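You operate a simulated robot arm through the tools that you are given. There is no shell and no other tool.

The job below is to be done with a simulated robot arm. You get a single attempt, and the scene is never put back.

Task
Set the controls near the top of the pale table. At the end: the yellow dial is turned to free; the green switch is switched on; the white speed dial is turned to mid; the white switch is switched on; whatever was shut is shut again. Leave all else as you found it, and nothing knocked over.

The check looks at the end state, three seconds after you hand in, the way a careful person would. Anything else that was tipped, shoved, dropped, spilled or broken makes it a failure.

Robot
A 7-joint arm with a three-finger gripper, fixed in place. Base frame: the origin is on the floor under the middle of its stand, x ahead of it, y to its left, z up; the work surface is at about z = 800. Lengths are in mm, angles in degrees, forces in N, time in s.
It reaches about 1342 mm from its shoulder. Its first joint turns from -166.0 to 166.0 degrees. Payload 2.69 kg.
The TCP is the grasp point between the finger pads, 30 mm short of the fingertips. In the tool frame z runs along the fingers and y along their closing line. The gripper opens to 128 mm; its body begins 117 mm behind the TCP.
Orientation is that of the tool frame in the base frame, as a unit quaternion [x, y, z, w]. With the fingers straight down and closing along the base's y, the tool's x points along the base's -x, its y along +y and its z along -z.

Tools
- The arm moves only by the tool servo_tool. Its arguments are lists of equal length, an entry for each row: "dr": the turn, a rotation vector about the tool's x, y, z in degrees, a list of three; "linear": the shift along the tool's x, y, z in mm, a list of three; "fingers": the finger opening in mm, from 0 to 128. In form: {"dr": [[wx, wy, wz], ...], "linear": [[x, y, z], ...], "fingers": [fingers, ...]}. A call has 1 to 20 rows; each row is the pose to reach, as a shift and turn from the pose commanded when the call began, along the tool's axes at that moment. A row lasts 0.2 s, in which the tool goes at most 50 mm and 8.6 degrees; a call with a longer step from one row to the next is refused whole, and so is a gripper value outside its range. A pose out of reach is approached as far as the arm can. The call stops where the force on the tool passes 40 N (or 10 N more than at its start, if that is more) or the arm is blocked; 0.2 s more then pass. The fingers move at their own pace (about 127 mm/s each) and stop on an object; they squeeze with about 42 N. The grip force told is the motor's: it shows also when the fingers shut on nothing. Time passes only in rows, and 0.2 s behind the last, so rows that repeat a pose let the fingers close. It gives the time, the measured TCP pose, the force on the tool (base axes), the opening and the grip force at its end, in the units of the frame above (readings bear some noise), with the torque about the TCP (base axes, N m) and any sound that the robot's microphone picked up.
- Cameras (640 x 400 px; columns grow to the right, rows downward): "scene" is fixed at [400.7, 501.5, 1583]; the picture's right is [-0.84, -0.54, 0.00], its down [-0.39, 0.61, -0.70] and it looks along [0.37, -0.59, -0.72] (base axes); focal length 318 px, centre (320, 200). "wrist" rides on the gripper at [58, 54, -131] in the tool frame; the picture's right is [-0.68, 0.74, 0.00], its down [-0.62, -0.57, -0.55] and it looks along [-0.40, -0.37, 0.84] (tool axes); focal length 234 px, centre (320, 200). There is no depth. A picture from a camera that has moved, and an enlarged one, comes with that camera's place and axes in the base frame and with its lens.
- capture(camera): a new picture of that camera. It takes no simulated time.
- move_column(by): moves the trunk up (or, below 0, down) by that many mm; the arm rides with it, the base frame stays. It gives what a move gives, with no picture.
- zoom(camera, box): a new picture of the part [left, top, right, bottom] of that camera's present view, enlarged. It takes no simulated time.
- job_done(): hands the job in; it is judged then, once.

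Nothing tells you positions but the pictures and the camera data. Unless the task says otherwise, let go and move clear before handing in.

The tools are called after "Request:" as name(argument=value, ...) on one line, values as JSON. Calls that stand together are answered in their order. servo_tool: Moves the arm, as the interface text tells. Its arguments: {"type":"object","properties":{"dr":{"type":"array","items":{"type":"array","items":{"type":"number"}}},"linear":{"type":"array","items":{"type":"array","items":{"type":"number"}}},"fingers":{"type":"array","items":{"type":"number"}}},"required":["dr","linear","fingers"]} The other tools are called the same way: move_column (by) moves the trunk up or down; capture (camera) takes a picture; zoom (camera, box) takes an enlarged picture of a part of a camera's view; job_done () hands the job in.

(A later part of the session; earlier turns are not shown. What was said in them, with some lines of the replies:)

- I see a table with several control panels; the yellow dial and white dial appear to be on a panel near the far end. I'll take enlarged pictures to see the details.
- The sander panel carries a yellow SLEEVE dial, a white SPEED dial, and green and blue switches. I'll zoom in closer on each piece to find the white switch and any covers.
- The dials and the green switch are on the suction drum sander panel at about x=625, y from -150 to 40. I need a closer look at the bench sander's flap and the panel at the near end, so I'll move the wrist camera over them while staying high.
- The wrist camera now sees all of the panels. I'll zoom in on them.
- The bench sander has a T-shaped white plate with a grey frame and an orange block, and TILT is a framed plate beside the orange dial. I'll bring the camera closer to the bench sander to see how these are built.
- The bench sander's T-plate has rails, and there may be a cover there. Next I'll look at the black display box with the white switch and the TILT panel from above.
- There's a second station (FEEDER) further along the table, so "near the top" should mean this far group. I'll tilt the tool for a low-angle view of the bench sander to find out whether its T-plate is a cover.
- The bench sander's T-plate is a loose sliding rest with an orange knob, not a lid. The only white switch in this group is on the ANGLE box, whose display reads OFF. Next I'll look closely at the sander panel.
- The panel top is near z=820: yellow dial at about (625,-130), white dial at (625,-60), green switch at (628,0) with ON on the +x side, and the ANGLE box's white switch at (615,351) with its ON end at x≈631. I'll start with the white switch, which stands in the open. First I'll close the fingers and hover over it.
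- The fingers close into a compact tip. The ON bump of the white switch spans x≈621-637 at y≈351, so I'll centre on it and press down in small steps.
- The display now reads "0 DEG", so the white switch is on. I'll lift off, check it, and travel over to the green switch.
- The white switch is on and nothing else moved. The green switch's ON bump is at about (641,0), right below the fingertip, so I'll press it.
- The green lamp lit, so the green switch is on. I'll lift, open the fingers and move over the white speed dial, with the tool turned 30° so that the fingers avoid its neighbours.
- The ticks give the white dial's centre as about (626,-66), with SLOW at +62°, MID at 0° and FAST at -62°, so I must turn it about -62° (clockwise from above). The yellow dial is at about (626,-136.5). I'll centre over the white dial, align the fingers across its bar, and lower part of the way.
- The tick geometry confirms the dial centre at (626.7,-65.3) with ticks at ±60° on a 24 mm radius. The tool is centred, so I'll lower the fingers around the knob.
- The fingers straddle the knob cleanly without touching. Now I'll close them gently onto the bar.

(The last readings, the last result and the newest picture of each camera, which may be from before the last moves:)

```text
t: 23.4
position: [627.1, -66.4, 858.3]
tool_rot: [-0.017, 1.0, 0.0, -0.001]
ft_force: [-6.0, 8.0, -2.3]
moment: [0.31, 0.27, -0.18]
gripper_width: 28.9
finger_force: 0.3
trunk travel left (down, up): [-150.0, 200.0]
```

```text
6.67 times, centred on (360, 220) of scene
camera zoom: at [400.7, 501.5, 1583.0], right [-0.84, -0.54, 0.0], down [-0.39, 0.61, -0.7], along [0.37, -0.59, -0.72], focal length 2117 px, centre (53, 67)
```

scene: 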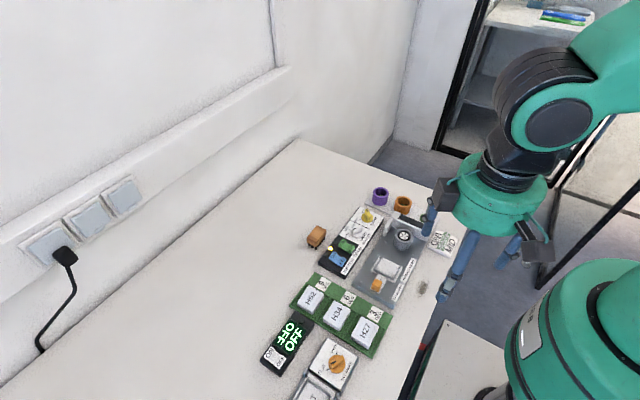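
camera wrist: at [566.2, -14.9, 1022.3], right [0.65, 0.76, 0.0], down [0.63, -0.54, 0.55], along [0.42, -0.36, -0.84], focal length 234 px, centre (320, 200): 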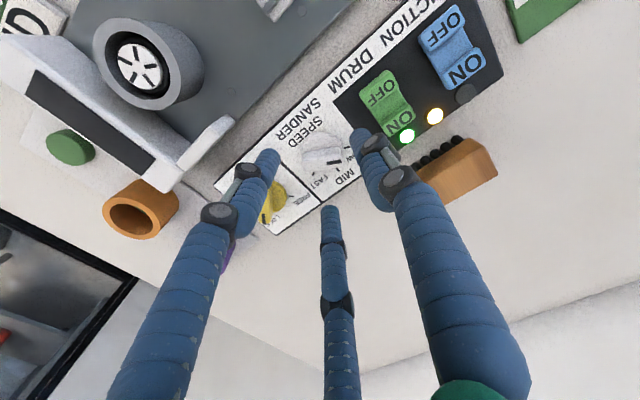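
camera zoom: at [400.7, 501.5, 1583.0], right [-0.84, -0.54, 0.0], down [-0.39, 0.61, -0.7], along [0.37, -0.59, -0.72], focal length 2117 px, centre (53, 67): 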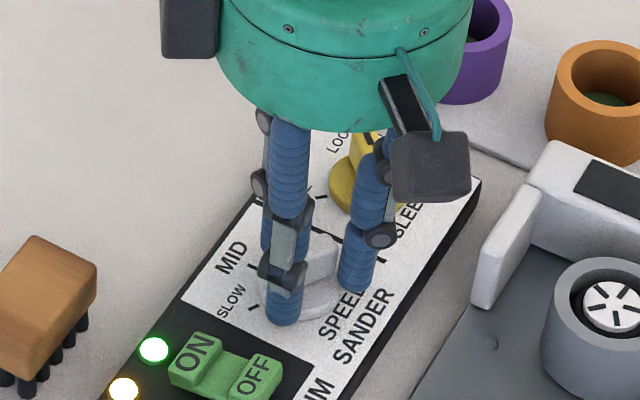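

Two fingers are touching the bar with a light load, as planned. I'll turn clockwise seen from above toward MID, a bit short at first.

Request:
servo_tool(dr=[[0, 0, 6], [0, 0, 12], [0, 0, 18], [0, 0, 24], [0, 0, 30], [0, 0, 36], [0, 0, 42], [0, 0, 48], [0, 0, 54]], linear=[[0, 0, 0], [0, 0, 0], [0, 0, 0], [0, 0, 0], [0, 0, 0], [0, 0, 0], [0, 0, 0], [0, 0, 0], [0, 0, 0]], fingers=[28, 28, 28, 28, 28, 28, 28, 28, 28])

Request:
zoom(camera="wrist", box=[240, 90, 400, 210])

Request:
zoom(camera="scene", box=[320, 190, 400, 250])

```text
t: 25.1
position: [625.3, -62.6, 858.2]
tool_rot: [0.351, 0.936, 0.0, -0.002]
ft_force: [-11.0, 26.7, 3.7]
moment: [0.47, 0.27, 0.08]
gripper_width: 20.7
finger_force: 44.2
trunk travel left (down, up): [-150.0, 200.0]
stopped in row 8: the force on the tool passed its limit at 55 N (the readings are from after the stop); the commanded pose is now the measured one
```

```text
3.33 times, centred on (320, 150) of wrist
camera zoom: at [616.6, 16.3, 987.6], right [0.99, 0.11, 0.0], down [0.09, -0.83, 0.55], along [0.06, -0.54, -0.84], focal length 781 px, centre (320, 367)
```

zoom: 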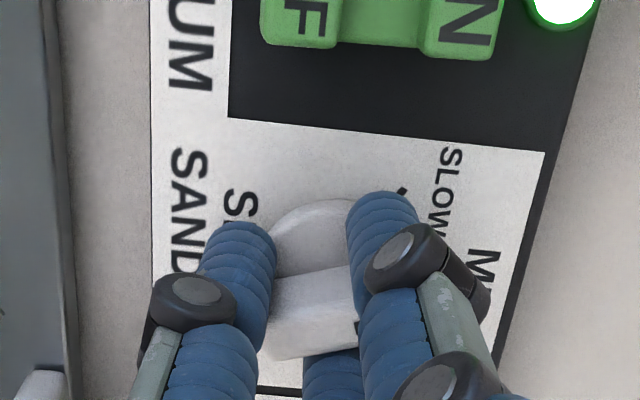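

```text
6.67 times, centred on (360, 220) of scene
camera zoom: at [400.7, 501.5, 1583.0], right [-0.84, -0.54, 0.0], down [-0.39, 0.61, -0.7], along [0.37, -0.59, -0.72], focal length 2117 px, centre (53, 67)
```

zoom: 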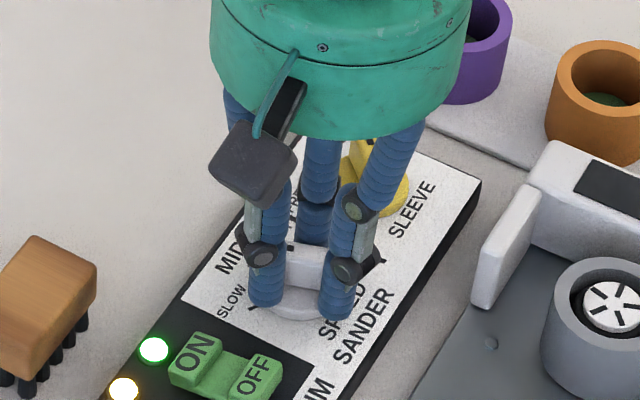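

The dial has turned about 43°, but the load built up because the fingers were wedged against the bar. I'll loosen the fingers a little and recentre before continuing.

Request:
servo_tool(dr=[[0, 0, 0], [0, 0, 0], [0, 0, 0]], linear=[[0, 0, 0], [0, 0, 0], [0, 0, 0]], fingers=[30, 36, 36])

Request:
zoom(camera="wrist", box=[240, 90, 400, 210])

```text
t: 25.9
position: [628.1, -63.1, 859.6]
tool_rot: [0.353, 0.936, 0.0, -0.001]
ft_force: [-0.7, -0.3, -0.1]
moment: [-0.01, -0.01, 0.01]
gripper_width: 36.1
finger_force: 0.1
trunk travel left (down, up): [-150.0, 200.0]
```

```text
3.33 times, centred on (320, 150) of wrist
camera zoom: at [618.3, 14.2, 988.0], right [0.99, 0.11, 0.0], down [0.09, -0.83, 0.55], along [0.06, -0.54, -0.84], focal length 781 px, centre (320, 367)
```

zoom: 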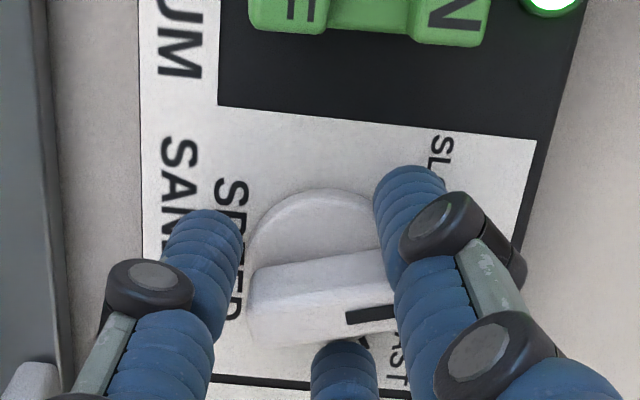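

The force is released and the bar is now at about +15° from MID. I'll recentre slightly, close to a light fit and turn the remaining amount.

Request:
servo_tool(dr=[[0, 0, 0], [0, 0, 0], [0, 0, 0], [0, 0, 4], [0, 0, 8], [0, 0, 12], [0, 0, 15]], linear=[[-0.9, -1.5, 0], [-0.9, -1.5, 0], [-0.9, -1.5, 0], [-0.9, -1.5, 0], [-0.9, -1.5, 0], [-0.9, -1.5, 0], [-0.9, -1.5, 0]], fingers=[34, 31, 31, 31, 31, 31, 31])

Request:
zoom(camera="wrist", box=[240, 90, 400, 210])

Request:
zoom(camera="scene", box=[320, 190, 400, 250])

```text
t: 27.5
position: [625.4, -65.2, 856.9]
tool_rot: [0.472, 0.881, 0.001, -0.001]
ft_force: [-1.0, 2.5, 0.2]
moment: [0.1, 0.08, -0.01]
gripper_width: 31.4
finger_force: 0.1
trunk travel left (down, up): [-150.0, 200.0]
```

```text
3.33 times, centred on (320, 150) of wrist
camera zoom: at [638.3, 12.4, 987.8], right [0.99, -0.15, 0.0], down [-0.13, -0.83, 0.55], along [-0.09, -0.54, -0.84], focal length 781 px, centre (320, 367)
```

zoom: 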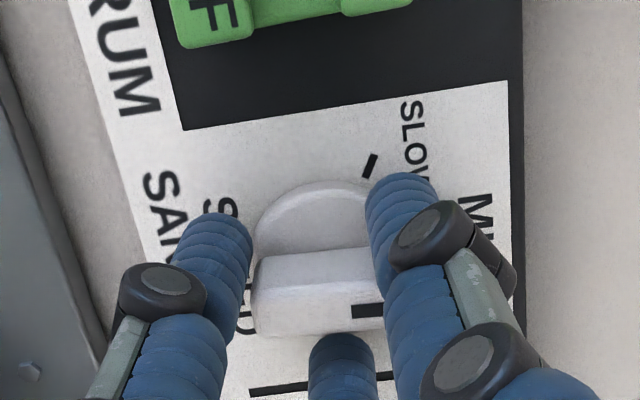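

```text
6.67 times, centred on (360, 220) of scene
camera zoom: at [400.7, 501.5, 1583.0], right [-0.84, -0.54, 0.0], down [-0.39, 0.61, -0.7], along [0.37, -0.59, -0.72], focal length 2117 px, centre (53, 67)
```

zoom: 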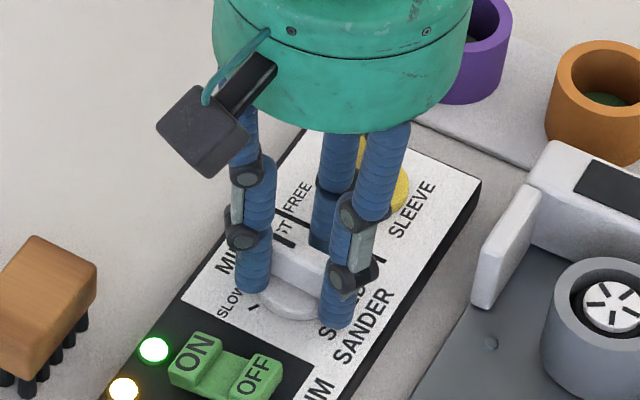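

The bar looks close to MID. I'll release, lift straight up and check from above.

Request:
servo_tool(dr=[[0, 0, 0], [0, 0, 0], [0, 0, 0], [0, 0, 0], [0, 0, 0], [0, 0, -7], [0, 0, -14], [0, 0, -21], [0, 0, -28]], linear=[[0, 0, 0], [0, 0, 0], [0, 0, -20], [0, 0, -50], [0, 0, -75], [0, 0, -75], [0, 0, -75], [0, 0, -75], [0, 0, -75]], fingers=[45, 52, 52, 52, 90, 120, 128, 128, 128])

Request:
capture(camera="wrist")

Request:
zoom(camera="wrist", box=[220, 70, 420, 220])

Request:
zoom(camera="scene", box=[310, 180, 410, 260])

```text
t: 29.5
position: [626.6, -66.3, 931.0]
tool_rot: [0.243, 0.97, 0.0, -0.001]
ft_force: [-0.4, 0.0, 0.7]
moment: [0.01, 0.0, -0.01]
gripper_width: 127.9
finger_force: 0.0
trunk travel left (down, up): [-150.0, 200.0]
```

```text
taken
camera wrist: at [600.2, 8.2, 1062.6], right [0.94, 0.33, 0.0], down [0.28, -0.79, 0.55], along [0.18, -0.52, -0.84], focal length 234 px, centre (320, 200)
```

wrist: 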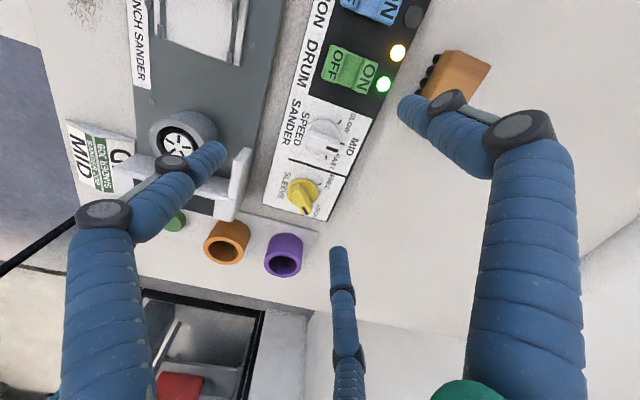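

```text
2.67 times, centred on (320, 145) of wrist
camera zoom: at [600.2, 8.2, 1062.6], right [0.94, 0.33, 0.0], down [0.28, -0.79, 0.55], along [0.18, -0.52, -0.84], focal length 624 px, centre (320, 347)
```

zoom: 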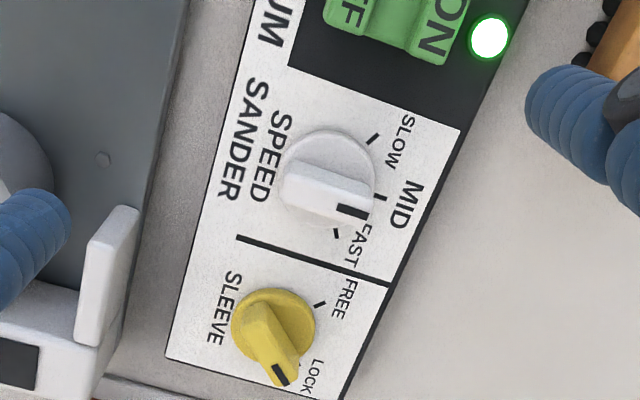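

```text
5.00 times, centred on (360, 220) of scene
camera zoom: at [400.7, 501.5, 1583.0], right [-0.84, -0.54, 0.0], down [-0.39, 0.61, -0.7], along [0.37, -0.59, -0.72], focal length 1588 px, centre (120, 100)
```

zoom: 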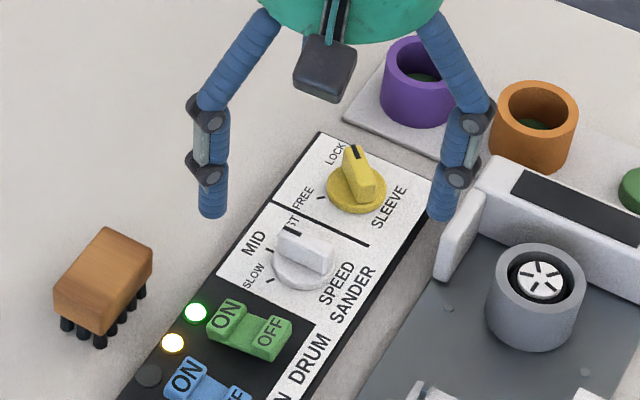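

Request:
zoom(camera="wrist", box=[280, 100, 370, 190])

Request:
zoom(camera="scene", box=[335, 200, 385, 245])

```text
4.44 times, centred on (325, 145) of wrist
camera zoom: at [600.2, 8.2, 1062.6], right [0.94, 0.33, 0.0], down [0.28, -0.79, 0.55], along [0.18, -0.52, -0.84], focal length 1041 px, centre (298, 444)
```

zoom: 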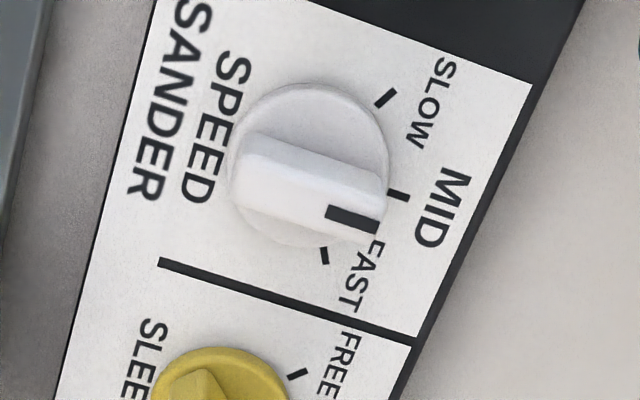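

```text
8.89 times, centred on (360, 222) of scene
camera zoom: at [400.7, 501.5, 1583.0], right [-0.84, -0.54, 0.0], down [-0.39, 0.61, -0.7], along [0.37, -0.59, -0.72], focal length 2823 px, centre (-36, 0)
```

zoom: 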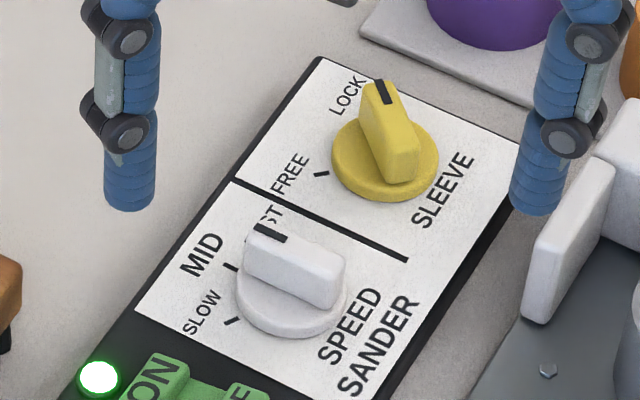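

The white dial points at MID, parallel to the MID tick. Next is the yellow dial, centred at about (626.7,-136) with its bar at -45° (LOCK); FREE is at +45°. I'll move over it with the fingers aligned across the bar.

Request:
servo_tool(dr=[[0, 0, 6], [0, 0, 12], [0, 0, 17], [0, 0, 17], [0, 0, 17]], linear=[[-11, -20.5, 0], [-22, -41, 0], [-33, -61.8, 0], [-33, -61.8, 20], [-33, -61.8, 38]], fingers=[100, 80, 60, 60, 60])

Request:
capture(camera="wrist")

Request:
zoom(camera="wrist", box=[240, 90, 400, 210])

Request:
zoom(camera="scene", box=[310, 170, 410, 250])

```text
t: 30.7
position: [625.6, -135.7, 894.2]
tool_rot: [0.385, 0.923, 0.0, -0.001]
ft_force: [-0.5, -0.1, -0.4]
moment: [0.01, -0.02, 0.02]
gripper_width: 60.0
finger_force: 0.1
trunk travel left (down, up): [-150.0, 200.0]
```

```text
taken
camera wrist: at [622.2, -58.2, 1024.6], right [1.0, 0.04, 0.0], down [0.03, -0.84, 0.55], along [0.02, -0.55, -0.84], focal length 234 px, centre (320, 200)
```

wrist: 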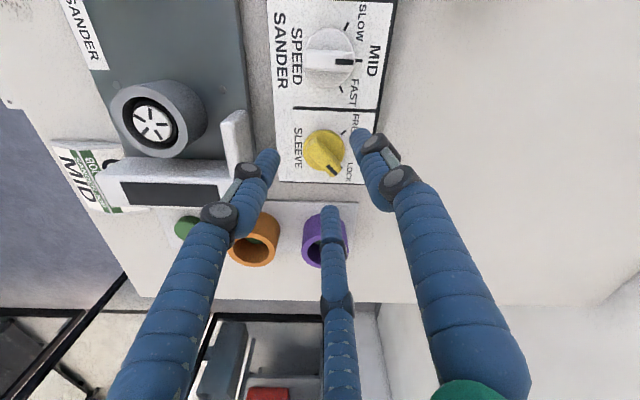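

```text
3.33 times, centred on (320, 150) of wrist
camera zoom: at [622.2, -58.2, 1024.6], right [1.0, 0.04, 0.0], down [0.03, -0.84, 0.55], along [0.02, -0.55, -0.84], focal length 781 px, centre (320, 367)
```

zoom: 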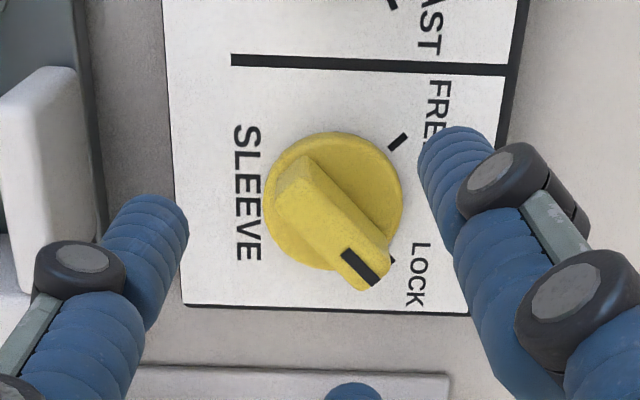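

```text
5.00 times, centred on (360, 210) of scene
camera zoom: at [400.7, 501.5, 1583.0], right [-0.84, -0.54, 0.0], down [-0.39, 0.61, -0.7], along [0.37, -0.59, -0.72], focal length 1588 px, centre (120, 150)
```

zoom: 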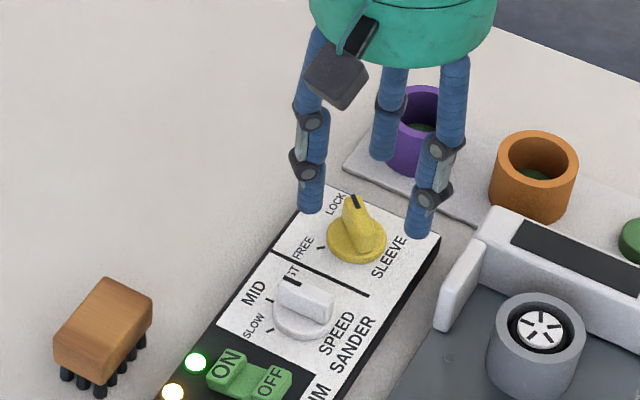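

From this view the dial centre is about 4 mm to +x of the tool axis. I'll shift by that amount and lower around the yellow knob.

Request:
servo_tool(dr=[[0, 0, 0], [0, 0, 0], [0, 0, 0], [0, 0, 0], [0, 0, 0]], linear=[[-2.4, 2.8, 0], [-2.4, 2.8, 12], [-2.4, 2.8, 24], [-2.4, 2.8, 31], [-2.4, 2.8, 36]], fingers=[60, 60, 60, 60, 60])

Request:
zoom(camera="wrist", box=[240, 90, 400, 210])

Request:
zoom(camera="scene", box=[320, 170, 400, 230])

```text
t: 31.9
position: [630.2, -135.7, 858.1]
tool_rot: [0.385, 0.923, -0.001, -0.001]
ft_force: [-0.2, 0.7, 0.0]
moment: [-0.03, 0.02, 0.01]
gripper_width: 59.9
finger_force: 0.0
trunk travel left (down, up): [-150.0, 200.0]
```

```text
3.33 times, centred on (320, 150) of wrist
camera zoom: at [626.8, -57.0, 989.0], right [1.0, 0.04, 0.0], down [0.03, -0.84, 0.55], along [0.02, -0.55, -0.84], focal length 781 px, centre (320, 367)
```

zoom: 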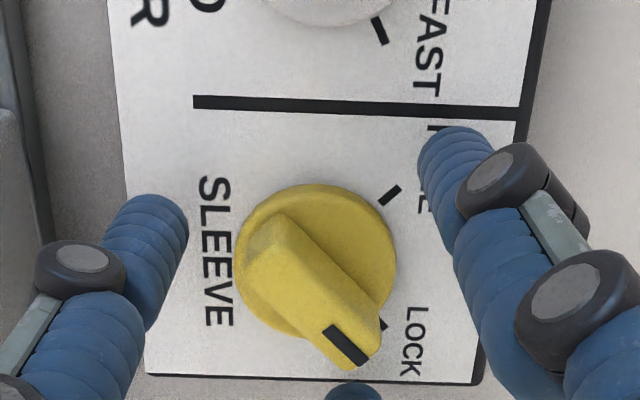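

```text
6.67 times, centred on (360, 200) of scene
camera zoom: at [400.7, 501.5, 1583.0], right [-0.84, -0.54, 0.0], down [-0.39, 0.61, -0.7], along [0.37, -0.59, -0.72], focal length 2117 px, centre (53, 200)
```

zoom: 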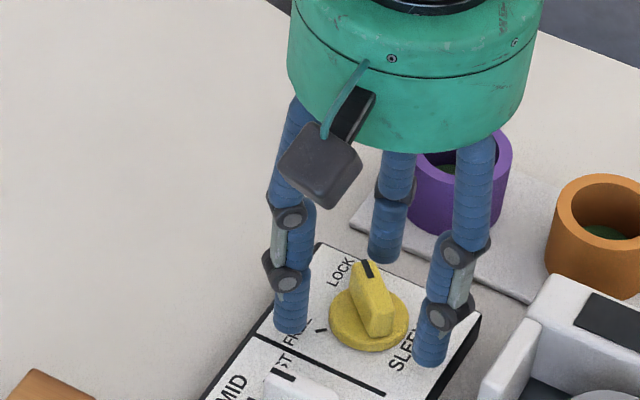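

The tool is centred on the yellow knob. I'll close to a light fit and turn the first 45° counter-clockwise seen from above.

Request:
servo_tool(dr=[[0, 0, 0], [0, 0, 0], [0, 0, 0], [0, 0, -6], [0, 0, -12], [0, 0, -18], [0, 0, -24], [0, 0, -30], [0, 0, -36], [0, 0, -42], [0, 0, -48]], linear=[[0, 0, 0], [0, 0, 0], [0, 0, 0], [0, 0, 0], [0, 0, 0], [0, 0, 0], [0, 0, 0], [0, 0, 0], [0, 0, 0], [0, 0, 0], [0, 0, 0]], fingers=[46, 34, 31, 31, 31, 31, 31, 31, 31, 31, 31])

Request:
zoom(camera="wrist", box=[240, 90, 400, 210])

Request:
zoom(camera="scene", box=[320, 170, 400, 230])

```text
t: 34.3
position: [631.0, -135.0, 858.2]
tool_rot: [-0.024, 1.0, 0.0, -0.001]
ft_force: [2.5, -2.4, 0.6]
moment: [-0.03, -0.06, -0.03]
gripper_width: 32.8
finger_force: 1.1
trunk travel left (down, up): [-150.0, 200.0]
```

```text
3.33 times, centred on (320, 150) of wrist
camera zoom: at [568.8, -85.3, 989.5], right [0.64, 0.77, 0.0], down [0.64, -0.54, 0.55], along [0.42, -0.35, -0.84], focal length 781 px, centre (320, 367)
```

zoom: 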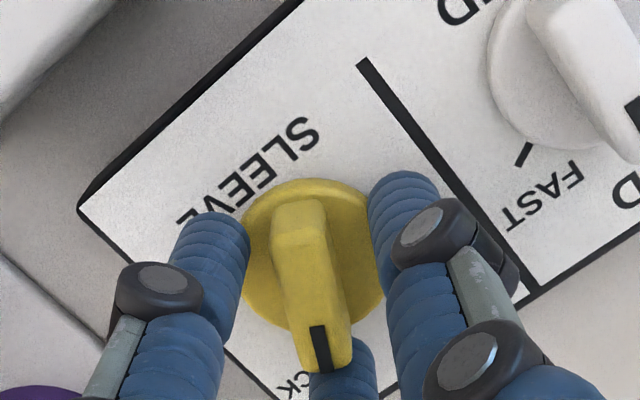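

```text
6.67 times, centred on (360, 200) of scene
camera zoom: at [400.7, 501.5, 1583.0], right [-0.84, -0.54, 0.0], down [-0.39, 0.61, -0.7], along [0.37, -0.59, -0.72], focal length 2117 px, centre (53, 200)
```

zoom: 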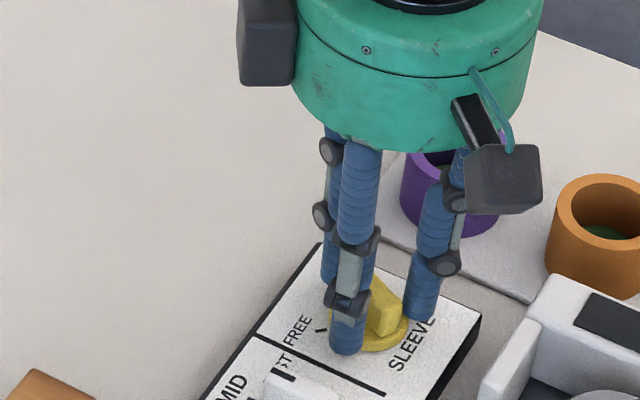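

The yellow bar has turned only about 18°, because the pushing finger slid to the bar's end. I'll open, check the bar angle, and then regrip with two fingers on the opposite flats of the pointer half.

Request:
servo_tool(dr=[[0, 0, 0], [0, 0, 0], [0, 0, 0]], linear=[[0, 0, 0], [0, 0, 0], [0, 0, 0]], fingers=[40, 54, 54])

Request:
zoom(camera="wrist", box=[240, 90, 400, 210])

Request:
zoom(camera="scene", box=[320, 170, 400, 230])

```text
t: 35.1
position: [629.1, -135.6, 858.4]
tool_rot: [-0.024, 1.0, 0.001, -0.001]
ft_force: [0.1, 0.2, -0.2]
moment: [0.01, 0.0, -0.01]
gripper_width: 54.2
finger_force: 0.1
trunk travel left (down, up): [-150.0, 200.0]
```

```text
3.33 times, centred on (320, 150) of wrist
camera zoom: at [568.6, -85.2, 989.4], right [0.64, 0.77, 0.0], down [0.64, -0.54, 0.55], along [0.42, -0.35, -0.84], focal length 781 px, centre (320, 367)
```

zoom: 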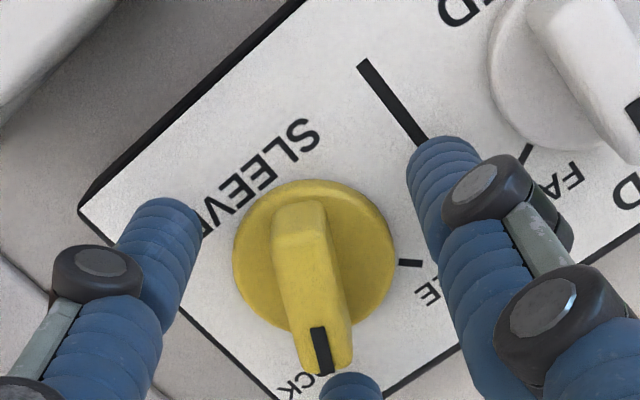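

```text
6.67 times, centred on (360, 200) of scene
camera zoom: at [400.7, 501.5, 1583.0], right [-0.84, -0.54, 0.0], down [-0.39, 0.61, -0.7], along [0.37, -0.59, -0.72], focal length 2117 px, centre (53, 200)
```

zoom: 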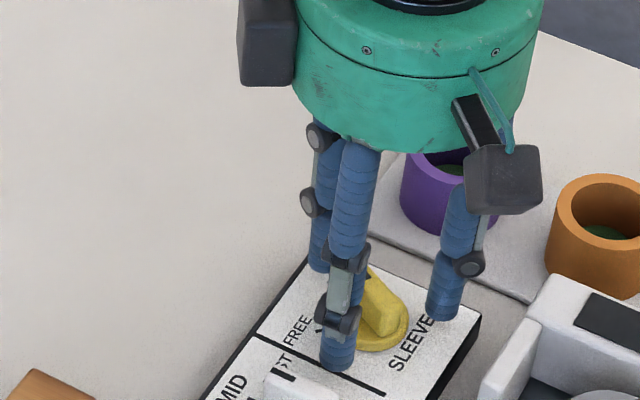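

The yellow bar is at about -31°. I'll shift the tool 16 mm along the bar so that two fingers sit on opposite flats of the pointer half, then close softly.

Request:
servo_tool(dr=[[0, 0, 2], [0, 0, 3.75], [0, 0, 3.75], [0, 0, 3.75], [0, 0, 3.75], [0, 0, 3.75]], linear=[[-6, -4, 0], [-13.3, -8.85, 0], [-13.3, -8.85, 0], [-13.3, -8.85, 0], [-13.3, -8.85, 0], [-13.3, -8.85, 0]], fingers=[54, 54, 42, 30, 22, 22])

Request:
zoom(camera="wrist", box=[240, 90, 400, 210])

Request:
zoom(camera="scene", box=[320, 170, 400, 230])

```text
t: 36.5
position: [643.8, -142.6, 858.2]
tool_rot: [0.009, 1.0, 0.001, -0.001]
ft_force: [-0.4, -0.9, 0.0]
moment: [-0.01, 0.0, -0.02]
gripper_width: 22.1
finger_force: 0.0
trunk travel left (down, up): [-150.0, 200.0]
```

```text
3.33 times, centred on (320, 150) of wrist
camera zoom: at [585.6, -89.3, 989.0], right [0.69, 0.72, 0.0], down [0.61, -0.58, 0.55], along [0.4, -0.38, -0.84], focal length 781 px, centre (320, 367)
```

zoom: 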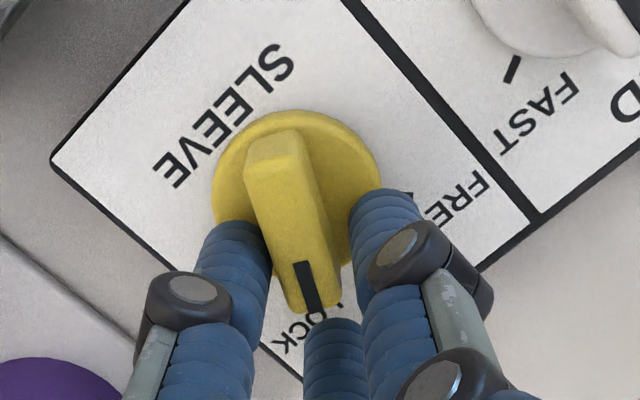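

```text
6.67 times, centred on (360, 200) of scene
camera zoom: at [400.7, 501.5, 1583.0], right [-0.84, -0.54, 0.0], down [-0.39, 0.61, -0.7], along [0.37, -0.59, -0.72], focal length 2117 px, centre (53, 200)
```

zoom: 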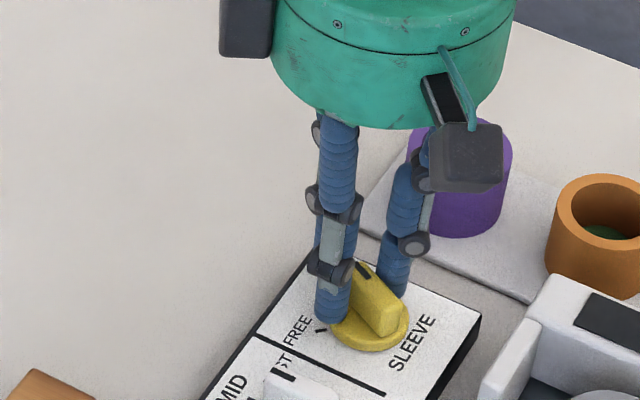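

The two fingers now straddle the pointer half of the bar, with the third beyond its end. I'll close slightly more and swing the tool along an arc about the knob's axis.

Request:
servo_tool(dr=[[0, 0, 0], [0, 0, -3.8], [0, 0, -7.6], [0, 0, -15.2], [0, 0, -22.8], [0, 0, -30.4], [0, 0, -38], [0, 0, -45.6]], linear=[[0, 0, 0], [-0.5, 0.95, 0], [-0.94, 1.91, 0], [-1.61, 3.91, 0], [-2.01, 6.0, 0], [-2.13, 8.11, 0], [-1.99, 10.23, 0], [-1.55, 12.3, 0]], fingers=[18, 18, 18, 18, 18, 18, 18, 18])

Request:
zoom(camera="wrist", box=[240, 90, 400, 210])

Request:
zoom(camera="scene", box=[320, 170, 400, 230])

```text
t: 38.3
position: [646.1, -130.9, 858.9]
tool_rot: [-0.381, 0.925, 0.001, 0.0]
ft_force: [1.2, -1.5, 0.1]
moment: [-0.03, 0.01, 0.0]
gripper_width: 19.2
finger_force: 1.0
trunk travel left (down, up): [-150.0, 200.0]
```

```text
3.33 times, centred on (320, 150) of wrist
camera zoom: at [566.5, -135.2, 989.2], right [-0.04, 1.0, 0.0], down [0.84, 0.03, 0.55], along [0.55, 0.02, -0.84], focal length 781 px, centre (320, 367)
```

zoom: 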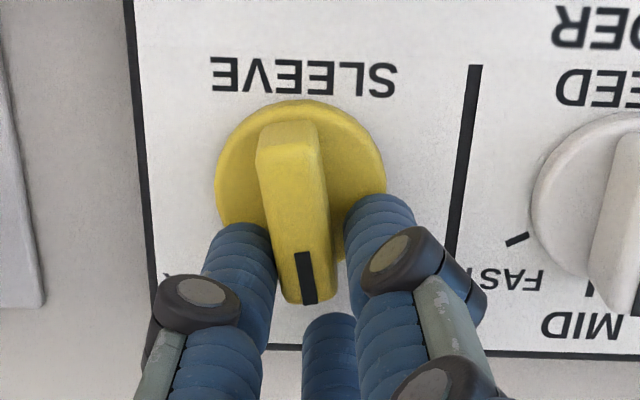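

```text
6.67 times, centred on (360, 200) of scene
camera zoom: at [400.7, 501.5, 1583.0], right [-0.84, -0.54, 0.0], down [-0.39, 0.61, -0.7], along [0.37, -0.59, -0.72], focal length 2117 px, centre (53, 200)
```

zoom: 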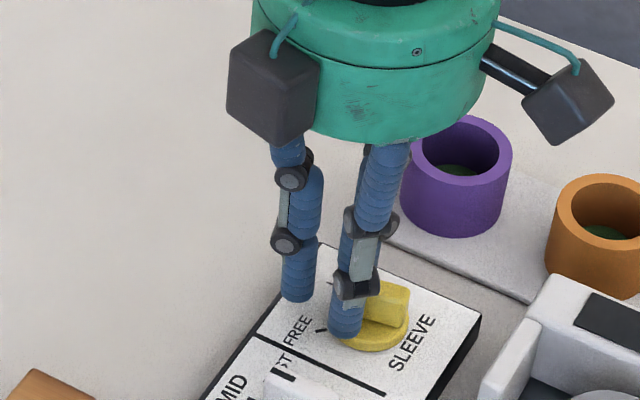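

The regrip works and the bar follows the tool, lagging about 7°. I'll continue the arc to bring it to FREE.

Request:
servo_tool(dr=[[0, 0, -7.6], [0, 0, -15.2], [0, 0, -22.8], [0, 0, -30.4], [0, 0, -36.5]], linear=[[-0.94, 1.91, 0], [-1.61, 3.91, 0], [-2.02, 6.0, 0], [-2.14, 8.11, 0], [-2.04, 9.8, 0]], fingers=[18, 18, 18, 18, 18])

Request:
zoom(camera="wrist", box=[240, 90, 400, 210])

Request:
zoom(camera="scene", box=[320, 170, 400, 230])

```text
t: 39.5
position: [639.9, -121.8, 858.2]
tool_rot: [-0.651, 0.759, 0.0, -0.001]
ft_force: [-0.3, 0.4, -0.3]
moment: [0.01, -0.02, 0.01]
gripper_width: 18.3
finger_force: 0.2
trunk travel left (down, up): [-150.0, 200.0]
```

```text
3.33 times, centred on (320, 150) of wrist
camera zoom: at [577.8, -173.8, 988.5], right [-0.62, 0.78, 0.0], down [0.65, 0.52, 0.55], along [0.43, 0.34, -0.84], focal length 781 px, centre (320, 367)
```

zoom: 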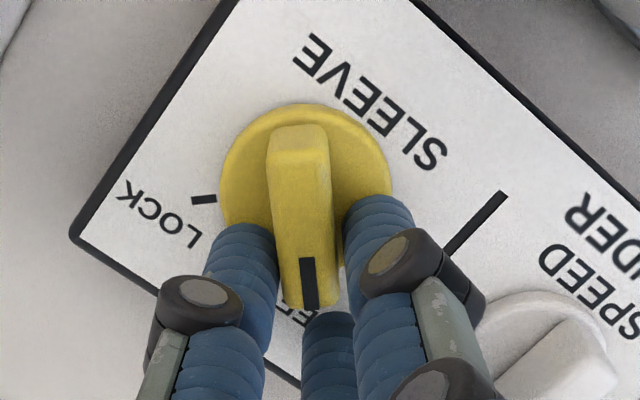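

```text
6.67 times, centred on (360, 200) of scene
camera zoom: at [400.7, 501.5, 1583.0], right [-0.84, -0.54, 0.0], down [-0.39, 0.61, -0.7], along [0.37, -0.59, -0.72], focal length 2117 px, centre (53, 200)
```

zoom: 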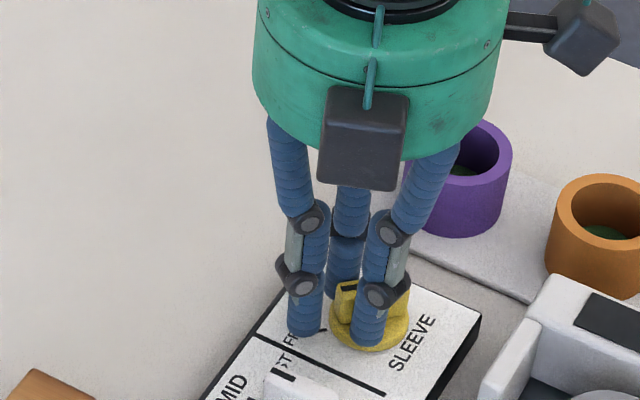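

The yellow bar now points at about +45°, which is FREE, with no load on the tool. I'll open, lift clear and inspect everything.

Request:
servo_tool(dr=[[0, 0, 0], [0, 0, 0], [0, 0, 0], [0, 0, 0], [0, 0, 0], [0, 0, 8], [0, 0, 16], [0, 0, 24], [0, 0, 32]], linear=[[0, 0, 0], [0, 0, 0], [0, 0, -20], [0, 0, -50], [0, 0, -85], [0, 0, -85], [0, 0, -85], [0, 0, -85], [0, 0, -85]], fingers=[32, 42, 42, 42, 80, 128, 128, 128, 128])

Request:
capture(camera="wrist")

Request:
zoom(camera="wrist", box=[240, 70, 420, 205])

Request:
zoom(camera="scene", box=[310, 180, 410, 260])

```text
t: 41.5
position: [640.2, -122.9, 943.5]
tool_rot: [-0.415, 0.91, 0.001, 0.0]
ft_force: [-0.6, -0.4, 0.4]
moment: [0.02, 0.02, 0.01]
gripper_width: 128.0
finger_force: 0.1
trunk travel left (down, up): [-150.0, 200.0]
```

```text
taken
camera wrist: at [561.7, -133.0, 1073.9], right [-0.11, 0.99, 0.0], down [0.83, 0.09, 0.55], along [0.54, 0.06, -0.84], focal length 234 px, centre (320, 200)
```

wrist: 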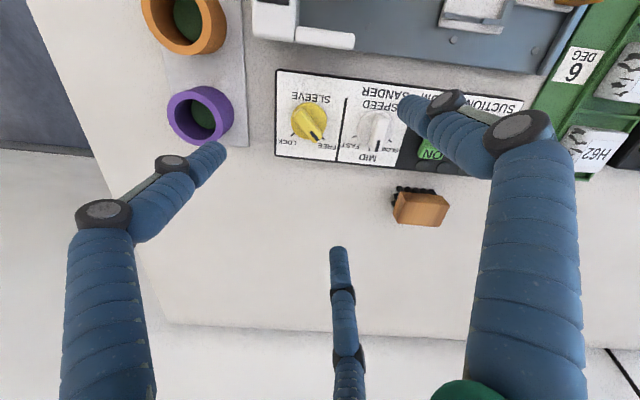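

```text
2.96 times, centred on (330, 138) of wrist
camera zoom: at [561.7, -133.0, 1073.9], right [-0.11, 0.99, 0.0], down [0.83, 0.09, 0.55], along [0.54, 0.06, -0.84], focal length 694 px, centre (290, 385)
```

zoom: 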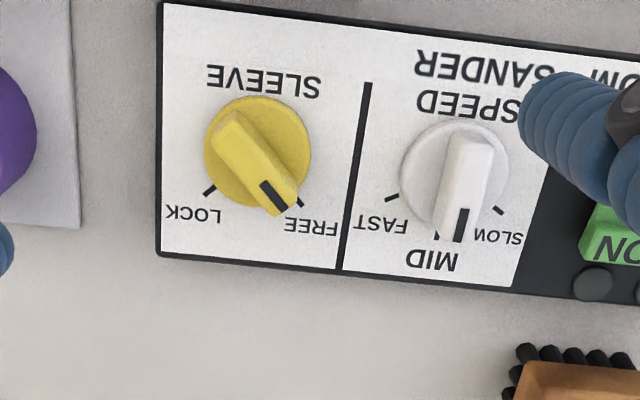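

```text
5.00 times, centred on (360, 220) of scene
camera zoom: at [400.7, 501.5, 1583.0], right [-0.84, -0.54, 0.0], down [-0.39, 0.61, -0.7], along [0.37, -0.59, -0.72], focal length 1588 px, centre (120, 100)
```

zoom: 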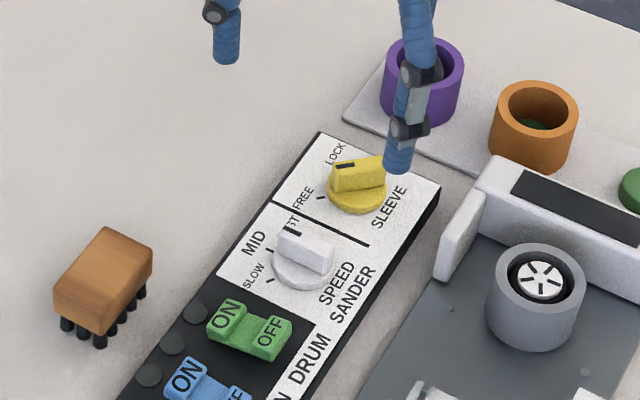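

The yellow dial is at FREE and the white dial at MID, but the panel lamps have gone dark. I'll check whether the green switch is still on.

Request:
zoom(camera="scene", box=[320, 225, 370, 275])

Request:
zoom(camera="scene", box=[240, 280, 400, 400])

Request:
capture(camera="scene")

```text
8.00 times, centred on (345, 250) of scene
camera zoom: at [400.7, 501.5, 1583.0], right [-0.84, -0.54, 0.0], down [-0.39, 0.61, -0.7], along [0.37, -0.59, -0.72], focal length 2540 px, centre (120, -200)
```

zoom: 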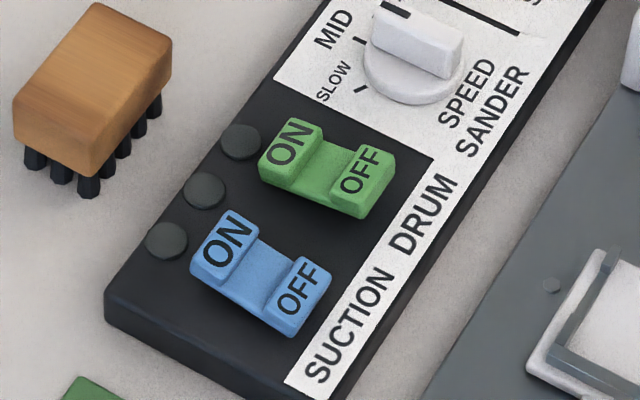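

```text
3.33 times, centred on (320, 340) of scene
camera zoom: at [400.7, 501.5, 1583.0], right [-0.84, -0.54, 0.0], down [-0.39, 0.61, -0.7], along [0.37, -0.59, -0.72], focal length 1058 px, centre (320, -267)
```

zoom: 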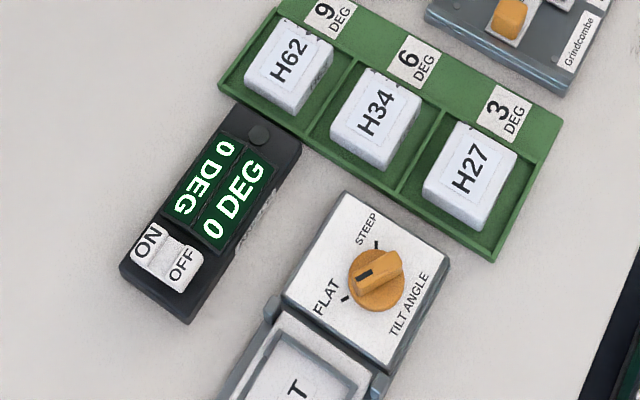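

```text
taken
```

scene: 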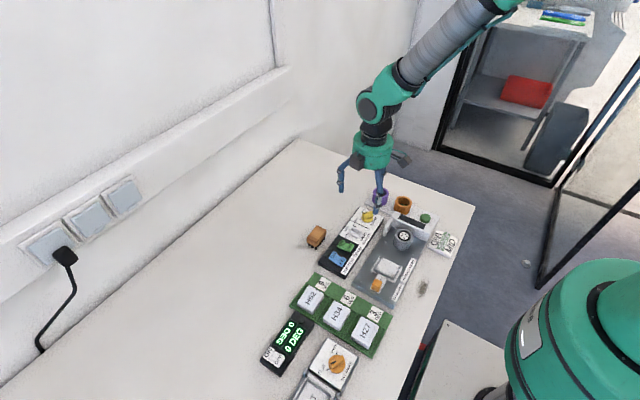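

The green rocker is still tipped to ON: its OFF end is raised, unlike the blue one. The lamps went out because the sleeve is no longer locked. Before handing in, I'll survey the rest of the table from high up in case there's another white switch or something shut.

Request:
servo_tool(dr=[[0, 0, 0], [0, 0, 0], [0, 0, 0], [0, 0, 0], [0, 0, -4], [0, 0, -8], [0, 0, -12], [0, 0, -16], [0, 0, -20], [0, 0, -24], [0, 0, -28], [0, 0, -32], [0, 0, -36], [0, 0, -40]], linear=[[0, 0, -50], [0, 0, -100], [0, 0, -150], [0, 0, -200], [-19, 42, -200], [-38, 84, -200], [-58, 126, -200], [-77, 168, -200], [-96, 210, -200], [-115, 251, -200], [-135, 293, -200], [-154, 335, -200], [-173, 377, -200], [-192, 419, -200]], fingers=[128, 128, 128, 128, 128, 128, 128, 128, 128, 128, 128, 128, 128, 128])

Request:
capture(camera="wrist")

Request:
capture(camera="scene")

```text
t: 44.5
position: [448.7, 298.1, 1143.6]
tool_rot: [-0.702, 0.712, 0.0, 0.0]
ft_force: [-0.2, 0.0, -0.2]
moment: [0.01, -0.01, 0.0]
gripper_width: 128.1
finger_force: 0.0
trunk travel left (down, up): [-150.0, 200.0]
```

```text
taken
camera wrist: at [394.0, 239.0, 1273.8], right [-0.73, 0.69, 0.0], down [0.58, 0.61, 0.55], along [0.38, 0.4, -0.84], focal length 234 px, centre (320, 200)
```

wrist: 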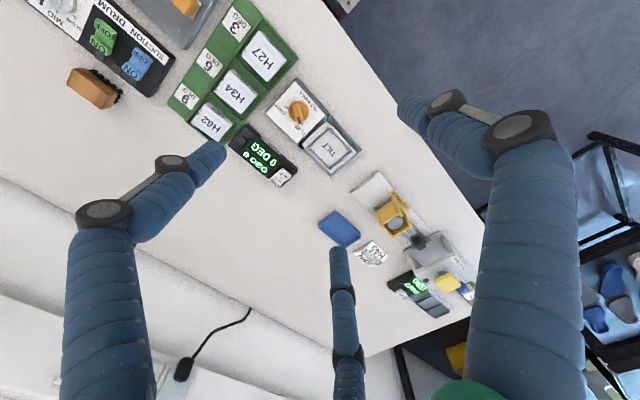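

```text
taken
```

scene: 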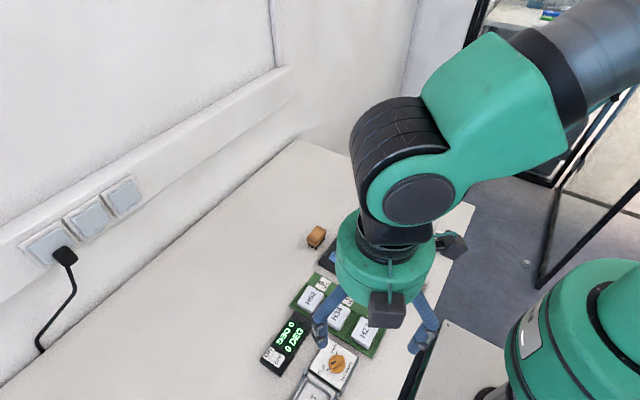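

Request:
zoom(camera="wrist", box=[310, 160, 480, 330])

Request:
zoom(camera="wrist", box=[370, 220, 470, 320])

Request:
zoom(camera="wrist", box=[220, 60, 380, 200])

```text
2.35 times, centred on (395, 245) of wrist
camera zoom: at [394.0, 239.0, 1273.8], right [-0.73, 0.69, 0.0], down [0.58, 0.61, 0.55], along [0.38, 0.4, -0.84], focal length 551 px, centre (144, 94)
```

zoom: 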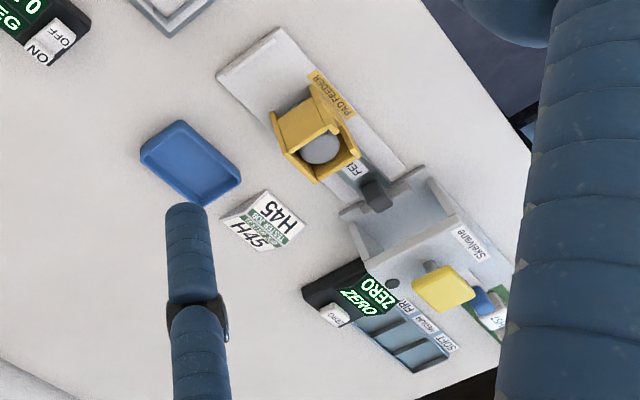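

```text
4.00 times, centred on (420, 270) of wrist
camera zoom: at [394.0, 239.0, 1273.8], right [-0.73, 0.69, 0.0], down [0.58, 0.61, 0.55], along [0.38, 0.4, -0.84], focal length 937 px, centre (-80, -80)
```

zoom: 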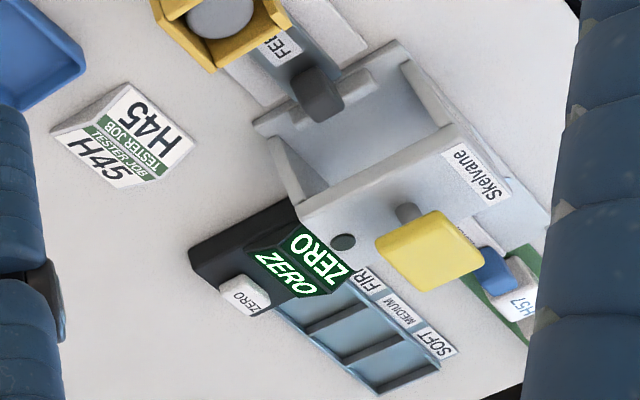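

```text
2.86 times, centred on (300, 130) of wrist
camera zoom: at [394.0, 239.0, 1273.8], right [-0.73, 0.69, 0.0], down [0.58, 0.61, 0.55], along [0.38, 0.4, -0.84], focal length 669 px, centre (377, 400)
```

zoom: 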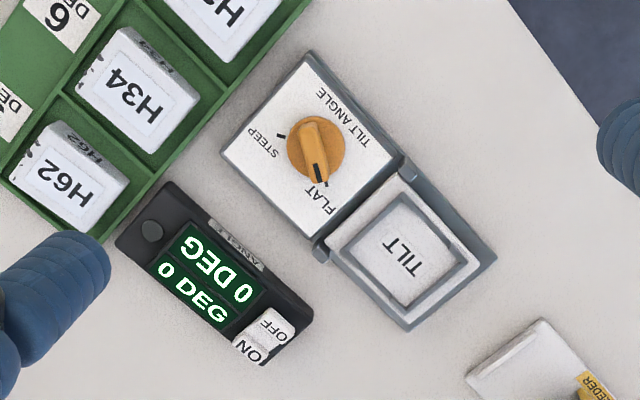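

The other station only has a white ZERO push-button, so the ANGLE box switch is the right one, and nothing was opened. I'll take one last look at the sander panel from here.

Request:
zoom(camera="wrist", box=[30, 0, 200, 110])

Request:
servo_tool(dr=[[0, 0, 0], [0, 0, 0], [0, 0, 0], [0, 0, 0], [0, 0, 0], [0, 0, 0]], linear=[[-45, 0, 0], [-90, 0, 0], [-135, 0, 0], [-180, 0, 0], [-225, 0, 0], [-270, 0, 0]], fingers=[128, 128, 128, 128, 128, 128])

Request:
capture(camera="scene")

Request:
zoom(camera="scene", box=[300, 170, 460, 300])

```text
3.64 times, centred on (115, 55) of wrist
camera zoom: at [394.0, 239.0, 1273.8], right [-0.73, 0.69, 0.0], down [0.58, 0.61, 0.55], along [0.38, 0.4, -0.84], focal length 852 px, centre (1066, 727)
```

zoom: 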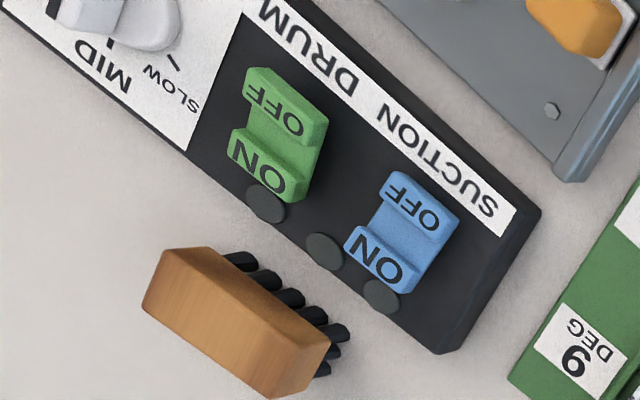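

```text
t: 45.9
position: [453.9, 566.6, 1144.6]
tool_rot: [-0.701, 0.713, 0.0, -0.001]
ft_force: [-0.7, 0.2, 0.3]
moment: [-0.01, -0.01, -0.03]
gripper_width: 127.6
finger_force: 0.0
trunk travel left (down, up): [-150.0, 200.0]
```

```text
taken
```

scene: 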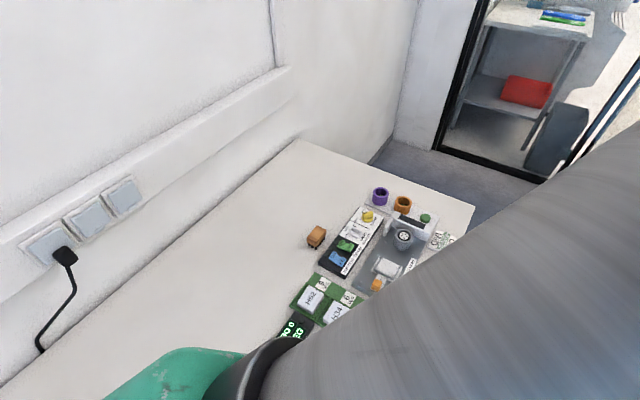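

```text
3.08 times, centred on (380, 235) of scene
camera zoom: at [400.7, 501.5, 1583.0], right [-0.84, -0.54, 0.0], down [-0.39, 0.61, -0.7], along [0.37, -0.59, -0.72], focal length 977 px, centre (135, 92)
```

zoom: 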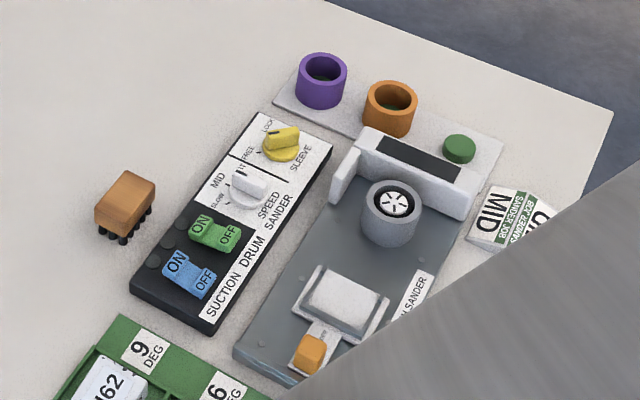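

All four controls are set: yellow at FREE, green switch on, white speed dial at MID, and the white switch on with its display reading 0 DEG. Everything else stands where it was and the arm is clear, so I'm handing in.

Request:
job_done()

```text
The job is handed in.
```

I set all four controls and handed the job in. The result of the check hasn't been shown to me.

- **Yellow dial:** it points at FREE, within a few degrees of the tick.
- **Green switch:** it is tipped to ON. Its lamp lit when I pressed it, but that lamp and the amber one beside it were dark once the yellow dial was at FREE. I take that to be the sander reacting to the sleeve being unlocked, because the switch itself has not moved back.
- **White speed dial:** it points at MID, parallel to the tick.
- **White switch:** it is on, and the ANGLE display next to it changed from OFF to 0 DEG. I took this to be the switch you meant because it was the only white on/off switch I found; the other white control I saw was a ZERO push-button at the far station.

I found nothing shut that needed opening. The blue switch and the other objects look as they were, nothing was knocked over, and the arm is clear of the table.
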